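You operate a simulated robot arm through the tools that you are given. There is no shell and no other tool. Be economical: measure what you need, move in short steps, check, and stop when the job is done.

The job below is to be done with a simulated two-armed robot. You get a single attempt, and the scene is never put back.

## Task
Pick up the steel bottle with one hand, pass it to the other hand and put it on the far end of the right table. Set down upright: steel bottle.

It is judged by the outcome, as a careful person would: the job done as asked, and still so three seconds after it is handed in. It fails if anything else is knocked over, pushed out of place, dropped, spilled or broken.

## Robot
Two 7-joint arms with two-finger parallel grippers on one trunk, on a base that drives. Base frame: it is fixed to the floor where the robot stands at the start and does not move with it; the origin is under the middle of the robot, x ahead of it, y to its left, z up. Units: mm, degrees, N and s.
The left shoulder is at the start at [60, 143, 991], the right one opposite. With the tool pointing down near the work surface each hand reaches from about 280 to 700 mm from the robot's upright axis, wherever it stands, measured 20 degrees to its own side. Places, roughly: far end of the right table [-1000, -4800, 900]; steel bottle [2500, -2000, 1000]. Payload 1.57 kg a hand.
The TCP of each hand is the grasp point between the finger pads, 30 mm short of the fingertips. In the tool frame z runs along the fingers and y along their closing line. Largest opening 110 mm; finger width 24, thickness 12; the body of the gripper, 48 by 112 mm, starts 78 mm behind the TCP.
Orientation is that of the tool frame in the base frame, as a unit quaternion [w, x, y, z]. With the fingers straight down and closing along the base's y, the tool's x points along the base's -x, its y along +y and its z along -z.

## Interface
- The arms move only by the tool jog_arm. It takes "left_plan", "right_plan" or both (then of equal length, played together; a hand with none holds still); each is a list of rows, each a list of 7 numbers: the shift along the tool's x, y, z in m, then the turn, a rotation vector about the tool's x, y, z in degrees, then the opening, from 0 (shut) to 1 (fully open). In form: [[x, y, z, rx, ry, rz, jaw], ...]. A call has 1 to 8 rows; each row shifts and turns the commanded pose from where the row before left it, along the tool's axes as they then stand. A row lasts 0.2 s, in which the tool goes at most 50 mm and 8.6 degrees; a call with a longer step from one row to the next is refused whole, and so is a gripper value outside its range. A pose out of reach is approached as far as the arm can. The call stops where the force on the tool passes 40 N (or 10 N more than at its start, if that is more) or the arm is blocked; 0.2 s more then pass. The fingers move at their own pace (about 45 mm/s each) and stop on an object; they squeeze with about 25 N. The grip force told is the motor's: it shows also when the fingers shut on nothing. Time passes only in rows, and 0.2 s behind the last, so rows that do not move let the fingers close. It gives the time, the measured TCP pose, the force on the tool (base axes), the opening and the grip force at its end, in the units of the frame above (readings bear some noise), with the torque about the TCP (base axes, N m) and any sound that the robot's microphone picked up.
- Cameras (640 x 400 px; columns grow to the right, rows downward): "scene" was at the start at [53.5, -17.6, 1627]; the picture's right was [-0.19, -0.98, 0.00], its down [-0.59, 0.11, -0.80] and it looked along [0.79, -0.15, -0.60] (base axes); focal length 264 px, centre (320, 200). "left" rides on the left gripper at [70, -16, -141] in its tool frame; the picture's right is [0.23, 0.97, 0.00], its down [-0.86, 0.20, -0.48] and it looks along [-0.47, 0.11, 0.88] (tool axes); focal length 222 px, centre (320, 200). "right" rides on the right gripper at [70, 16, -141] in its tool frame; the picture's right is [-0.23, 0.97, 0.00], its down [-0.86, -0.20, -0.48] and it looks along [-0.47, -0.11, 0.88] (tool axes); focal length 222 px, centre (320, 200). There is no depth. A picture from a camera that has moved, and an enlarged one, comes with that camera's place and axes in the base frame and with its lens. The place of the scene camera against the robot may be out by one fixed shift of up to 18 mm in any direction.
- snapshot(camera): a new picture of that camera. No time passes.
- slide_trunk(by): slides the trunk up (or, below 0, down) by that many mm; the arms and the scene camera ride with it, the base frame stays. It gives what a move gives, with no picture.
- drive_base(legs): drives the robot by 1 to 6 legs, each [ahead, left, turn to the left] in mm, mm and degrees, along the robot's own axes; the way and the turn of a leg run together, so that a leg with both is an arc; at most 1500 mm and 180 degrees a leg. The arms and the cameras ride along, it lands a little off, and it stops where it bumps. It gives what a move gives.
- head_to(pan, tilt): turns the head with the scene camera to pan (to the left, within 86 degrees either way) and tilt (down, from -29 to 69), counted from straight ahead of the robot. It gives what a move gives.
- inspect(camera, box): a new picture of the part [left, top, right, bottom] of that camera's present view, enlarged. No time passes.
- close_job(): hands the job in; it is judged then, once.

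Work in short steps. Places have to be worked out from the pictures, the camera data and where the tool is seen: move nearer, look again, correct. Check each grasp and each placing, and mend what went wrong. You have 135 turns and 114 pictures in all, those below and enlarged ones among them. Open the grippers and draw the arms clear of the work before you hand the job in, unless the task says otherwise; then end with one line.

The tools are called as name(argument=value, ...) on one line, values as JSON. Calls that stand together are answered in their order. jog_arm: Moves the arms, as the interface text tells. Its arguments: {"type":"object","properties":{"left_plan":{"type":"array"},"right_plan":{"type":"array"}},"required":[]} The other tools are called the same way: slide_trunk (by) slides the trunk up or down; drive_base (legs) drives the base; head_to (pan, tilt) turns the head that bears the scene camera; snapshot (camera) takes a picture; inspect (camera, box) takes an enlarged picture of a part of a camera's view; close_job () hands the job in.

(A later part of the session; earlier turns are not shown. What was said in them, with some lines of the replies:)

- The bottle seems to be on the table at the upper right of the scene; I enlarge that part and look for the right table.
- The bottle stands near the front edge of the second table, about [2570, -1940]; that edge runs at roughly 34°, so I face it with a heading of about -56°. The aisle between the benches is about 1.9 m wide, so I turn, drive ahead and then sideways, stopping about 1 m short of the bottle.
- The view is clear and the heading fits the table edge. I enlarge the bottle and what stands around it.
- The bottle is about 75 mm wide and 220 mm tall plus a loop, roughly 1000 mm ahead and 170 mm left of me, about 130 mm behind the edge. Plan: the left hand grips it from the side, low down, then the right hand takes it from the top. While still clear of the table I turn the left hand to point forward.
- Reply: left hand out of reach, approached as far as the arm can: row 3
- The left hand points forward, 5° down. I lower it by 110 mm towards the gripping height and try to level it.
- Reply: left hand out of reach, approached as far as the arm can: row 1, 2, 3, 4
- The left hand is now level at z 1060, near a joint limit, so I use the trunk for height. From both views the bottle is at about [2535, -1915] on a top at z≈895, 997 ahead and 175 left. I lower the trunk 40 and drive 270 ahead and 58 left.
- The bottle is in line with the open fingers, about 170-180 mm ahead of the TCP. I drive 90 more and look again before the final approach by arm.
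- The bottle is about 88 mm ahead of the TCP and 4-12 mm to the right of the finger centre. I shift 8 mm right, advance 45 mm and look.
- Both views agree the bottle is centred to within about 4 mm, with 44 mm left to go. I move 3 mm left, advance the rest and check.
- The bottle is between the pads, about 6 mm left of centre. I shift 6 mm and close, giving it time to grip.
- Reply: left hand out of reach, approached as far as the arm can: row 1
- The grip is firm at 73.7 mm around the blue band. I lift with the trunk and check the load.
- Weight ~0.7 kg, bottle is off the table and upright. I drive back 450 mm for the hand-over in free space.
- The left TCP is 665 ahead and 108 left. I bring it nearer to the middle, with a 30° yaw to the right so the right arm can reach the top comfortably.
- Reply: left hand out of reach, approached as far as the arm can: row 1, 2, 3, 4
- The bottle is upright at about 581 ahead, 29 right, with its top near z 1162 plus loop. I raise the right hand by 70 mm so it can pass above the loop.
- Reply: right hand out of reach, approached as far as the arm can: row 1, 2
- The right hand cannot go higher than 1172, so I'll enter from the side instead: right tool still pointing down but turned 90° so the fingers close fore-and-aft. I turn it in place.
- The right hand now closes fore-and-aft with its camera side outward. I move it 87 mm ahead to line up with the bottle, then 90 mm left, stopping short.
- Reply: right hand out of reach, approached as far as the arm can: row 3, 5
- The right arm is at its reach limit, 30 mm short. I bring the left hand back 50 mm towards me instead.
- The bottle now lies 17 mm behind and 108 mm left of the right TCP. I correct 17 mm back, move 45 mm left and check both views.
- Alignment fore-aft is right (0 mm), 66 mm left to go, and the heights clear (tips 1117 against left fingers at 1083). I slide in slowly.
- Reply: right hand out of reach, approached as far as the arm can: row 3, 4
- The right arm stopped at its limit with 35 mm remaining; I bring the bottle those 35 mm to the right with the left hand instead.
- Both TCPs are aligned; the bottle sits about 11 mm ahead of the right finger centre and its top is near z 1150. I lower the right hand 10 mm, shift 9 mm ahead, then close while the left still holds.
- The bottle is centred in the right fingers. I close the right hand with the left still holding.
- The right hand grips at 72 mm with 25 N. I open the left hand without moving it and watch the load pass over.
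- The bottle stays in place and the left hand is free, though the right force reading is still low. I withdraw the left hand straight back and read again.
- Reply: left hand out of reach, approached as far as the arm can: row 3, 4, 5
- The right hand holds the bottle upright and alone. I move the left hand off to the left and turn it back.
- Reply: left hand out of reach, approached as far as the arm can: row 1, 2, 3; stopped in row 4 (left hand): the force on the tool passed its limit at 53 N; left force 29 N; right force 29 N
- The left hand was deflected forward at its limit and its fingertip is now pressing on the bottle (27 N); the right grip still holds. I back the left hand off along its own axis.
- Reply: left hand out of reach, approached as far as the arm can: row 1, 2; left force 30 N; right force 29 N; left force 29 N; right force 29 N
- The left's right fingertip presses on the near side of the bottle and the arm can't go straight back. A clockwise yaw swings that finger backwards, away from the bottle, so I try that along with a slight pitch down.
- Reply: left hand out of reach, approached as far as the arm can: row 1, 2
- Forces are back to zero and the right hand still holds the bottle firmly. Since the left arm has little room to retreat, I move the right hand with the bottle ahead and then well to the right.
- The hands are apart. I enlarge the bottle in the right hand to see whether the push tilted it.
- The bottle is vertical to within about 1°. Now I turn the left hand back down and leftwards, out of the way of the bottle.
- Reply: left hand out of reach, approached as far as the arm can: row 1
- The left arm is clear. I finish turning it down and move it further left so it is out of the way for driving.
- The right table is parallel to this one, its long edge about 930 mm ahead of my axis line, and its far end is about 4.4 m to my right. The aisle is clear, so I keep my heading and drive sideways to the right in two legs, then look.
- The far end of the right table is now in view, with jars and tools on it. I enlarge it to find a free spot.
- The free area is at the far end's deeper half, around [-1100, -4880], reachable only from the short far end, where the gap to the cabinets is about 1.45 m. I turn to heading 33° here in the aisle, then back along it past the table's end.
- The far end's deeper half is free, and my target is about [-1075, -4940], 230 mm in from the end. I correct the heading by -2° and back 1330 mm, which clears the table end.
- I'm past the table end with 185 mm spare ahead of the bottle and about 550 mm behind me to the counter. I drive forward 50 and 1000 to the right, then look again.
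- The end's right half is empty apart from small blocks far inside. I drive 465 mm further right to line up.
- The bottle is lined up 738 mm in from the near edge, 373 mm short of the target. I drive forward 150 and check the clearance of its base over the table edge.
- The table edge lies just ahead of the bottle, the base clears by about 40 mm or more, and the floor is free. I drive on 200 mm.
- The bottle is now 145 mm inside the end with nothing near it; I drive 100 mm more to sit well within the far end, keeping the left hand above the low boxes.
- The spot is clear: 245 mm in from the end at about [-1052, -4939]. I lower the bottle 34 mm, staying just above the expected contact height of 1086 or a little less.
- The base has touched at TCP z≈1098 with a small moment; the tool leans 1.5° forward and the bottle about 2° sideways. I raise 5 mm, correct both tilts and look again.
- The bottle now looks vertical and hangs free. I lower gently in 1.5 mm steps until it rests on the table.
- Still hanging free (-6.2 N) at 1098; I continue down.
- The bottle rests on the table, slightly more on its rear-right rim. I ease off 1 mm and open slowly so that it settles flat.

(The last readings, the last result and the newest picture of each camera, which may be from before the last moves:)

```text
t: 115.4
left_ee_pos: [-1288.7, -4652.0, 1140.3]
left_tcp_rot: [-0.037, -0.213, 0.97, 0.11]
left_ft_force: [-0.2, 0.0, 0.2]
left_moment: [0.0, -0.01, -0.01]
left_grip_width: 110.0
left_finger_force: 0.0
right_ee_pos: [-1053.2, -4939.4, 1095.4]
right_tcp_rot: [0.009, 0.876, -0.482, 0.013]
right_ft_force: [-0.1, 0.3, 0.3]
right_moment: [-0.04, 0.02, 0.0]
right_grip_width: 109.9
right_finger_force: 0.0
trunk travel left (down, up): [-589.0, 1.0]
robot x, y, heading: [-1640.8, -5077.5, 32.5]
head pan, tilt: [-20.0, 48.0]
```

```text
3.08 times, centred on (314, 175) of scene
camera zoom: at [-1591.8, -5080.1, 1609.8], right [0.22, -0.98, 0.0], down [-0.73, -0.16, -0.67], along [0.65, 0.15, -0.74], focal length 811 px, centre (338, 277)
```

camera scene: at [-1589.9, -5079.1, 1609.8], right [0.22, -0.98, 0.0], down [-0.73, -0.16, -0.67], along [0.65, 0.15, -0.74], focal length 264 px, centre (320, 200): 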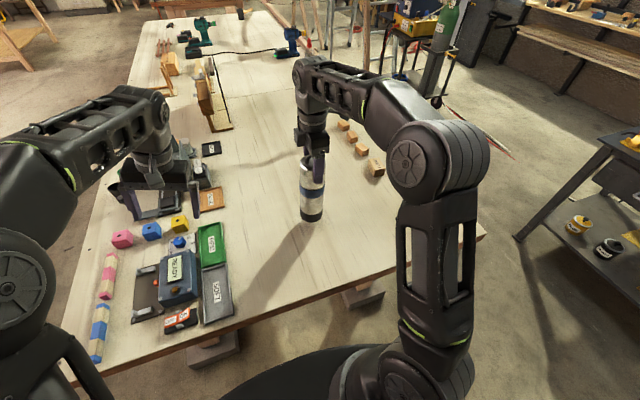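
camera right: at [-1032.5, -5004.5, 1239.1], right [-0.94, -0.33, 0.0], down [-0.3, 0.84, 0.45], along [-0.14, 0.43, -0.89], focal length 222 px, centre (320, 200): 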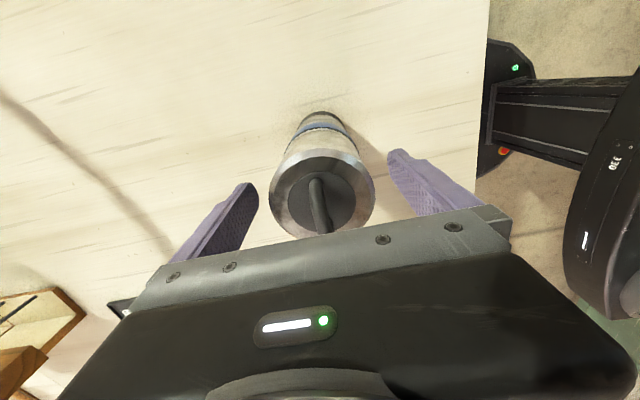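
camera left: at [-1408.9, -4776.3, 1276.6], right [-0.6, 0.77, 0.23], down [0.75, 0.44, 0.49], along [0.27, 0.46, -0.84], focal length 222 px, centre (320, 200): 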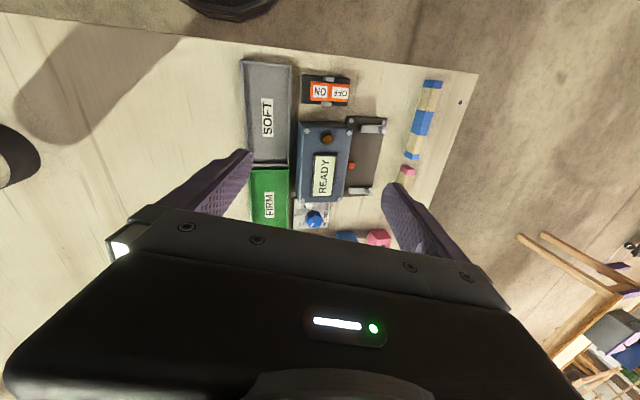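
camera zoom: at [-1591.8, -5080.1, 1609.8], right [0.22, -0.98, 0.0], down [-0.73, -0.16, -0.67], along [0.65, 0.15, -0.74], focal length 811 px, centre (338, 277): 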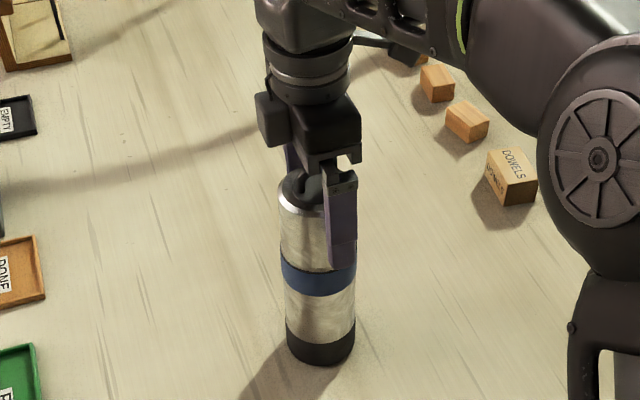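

The bottle stands on its own, both fingers clear by about 17 mm each. I slide the right hand out sideways to the right, between-finger direction, then check.

jog_arm(right_plan=[[0.0, 0, -0.01, 0, 0, 0, 1], [0.015, 0, 0, 0, 0, 0, 1], [0.02, 0, 0, 0, 0, 0, 1], [0.025, 0, 0, 0, 0, 0, 1], [0.03, 0, 0, 0, 0, 0, 1], [0.03, 0, 0, 0, 0, 0, 1], [0, 0, 0, 0, 0, 0, 1]])

snapshot(camera="scene")

```text
t: 117.0
left_ee_pos: [-1288.5, -4651.6, 1139.3]
left_tcp_rot: [-0.036, -0.213, 0.97, 0.109]
left_ft_force: [0.5, -0.6, -0.2]
left_moment: [0.01, -0.01, 0.0]
left_grip_width: 110.2
left_finger_force: 0.0
right_ee_pos: [-988.7, -5042.2, 1107.3]
right_tcp_rot: [0.01, 0.876, -0.481, 0.014]
right_ft_force: [0.1, -0.9, 0.6]
right_moment: [-0.01, 0.0, -0.01]
right_grip_width: 109.9
right_finger_force: 0.0
trunk travel left (down, up): [-589.0, 1.0]
robot x, y, heading: [-1642.3, -5081.5, 32.7]
head pan, tilt: [-20.0, 48.0]
```

```text
51 pictures are left
camera scene: at [-1592.1, -5079.7, 1609.9], right [0.22, -0.98, 0.0], down [-0.73, -0.16, -0.67], along [0.65, 0.15, -0.74], focal length 264 px, centre (320, 200)
```

scene: 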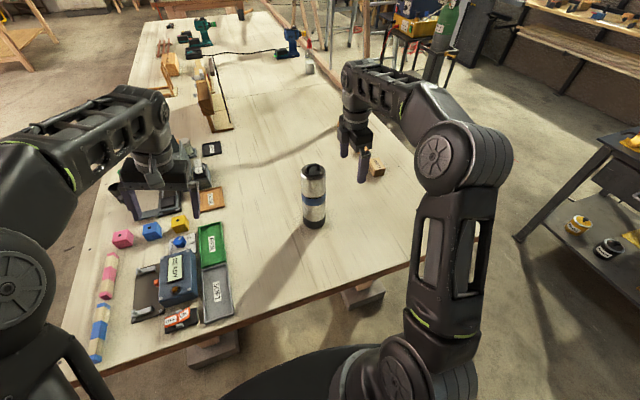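

The bottle stands upright by itself and nothing around it moved. I back the robot away 380 mm to draw both arms clear of the table.

drive_base(legs=[[-380, 0, 0]])

snapshot(camera="scene")

```text
t: 119.4
left_ee_pos: [-1600.5, -4851.9, 1140.4]
left_tcp_rot: [-0.037, -0.211, 0.971, 0.11]
left_ft_force: [0.2, -0.6, -0.1]
left_moment: [-0.02, -0.02, -0.01]
left_grip_width: 110.0
left_finger_force: 0.1
right_ee_pos: [-1301.0, -5243.2, 1108.5]
right_tcp_rot: [0.009, 0.876, -0.482, 0.014]
right_ft_force: [0.0, 0.0, -0.3]
right_moment: [0.01, 0.0, 0.0]
right_grip_width: 110.0
right_finger_force: 0.0
trunk travel left (down, up): [-589.0, 1.0]
robot x, y, heading: [-1956.0, -5283.8, 32.4]
head pan, tilt: [-20.0, 48.0]
```

```text
50 pictures are left
camera scene: at [-1904.5, -5280.1, 1609.9], right [0.22, -0.98, 0.0], down [-0.73, -0.16, -0.67], along [0.65, 0.15, -0.74], focal length 264 px, centre (320, 200)
```

scene: 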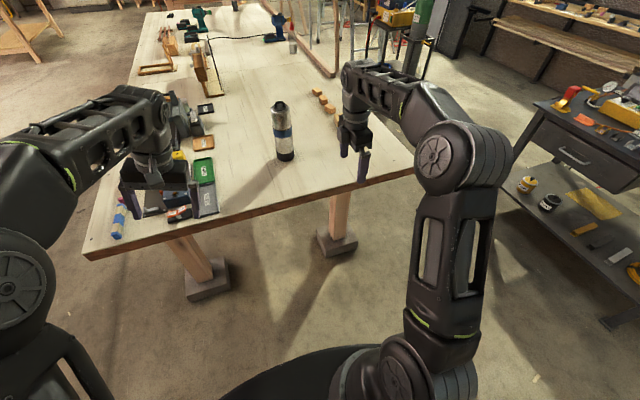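

The bottle stands upright on the far end of the right table, both grippers are open and the arms are clear of the table. I hand the job in.

close_job()

```text
The job is handed in.
```

The steel bottle was picked up with the left hand and passed to the right. It now stands upright on the far end of the right table, about 245 mm in from the end edge. During the pass the left hand pressed against the bottle, but the right hand kept its grip, and nothing else was knocked or moved that I could see.
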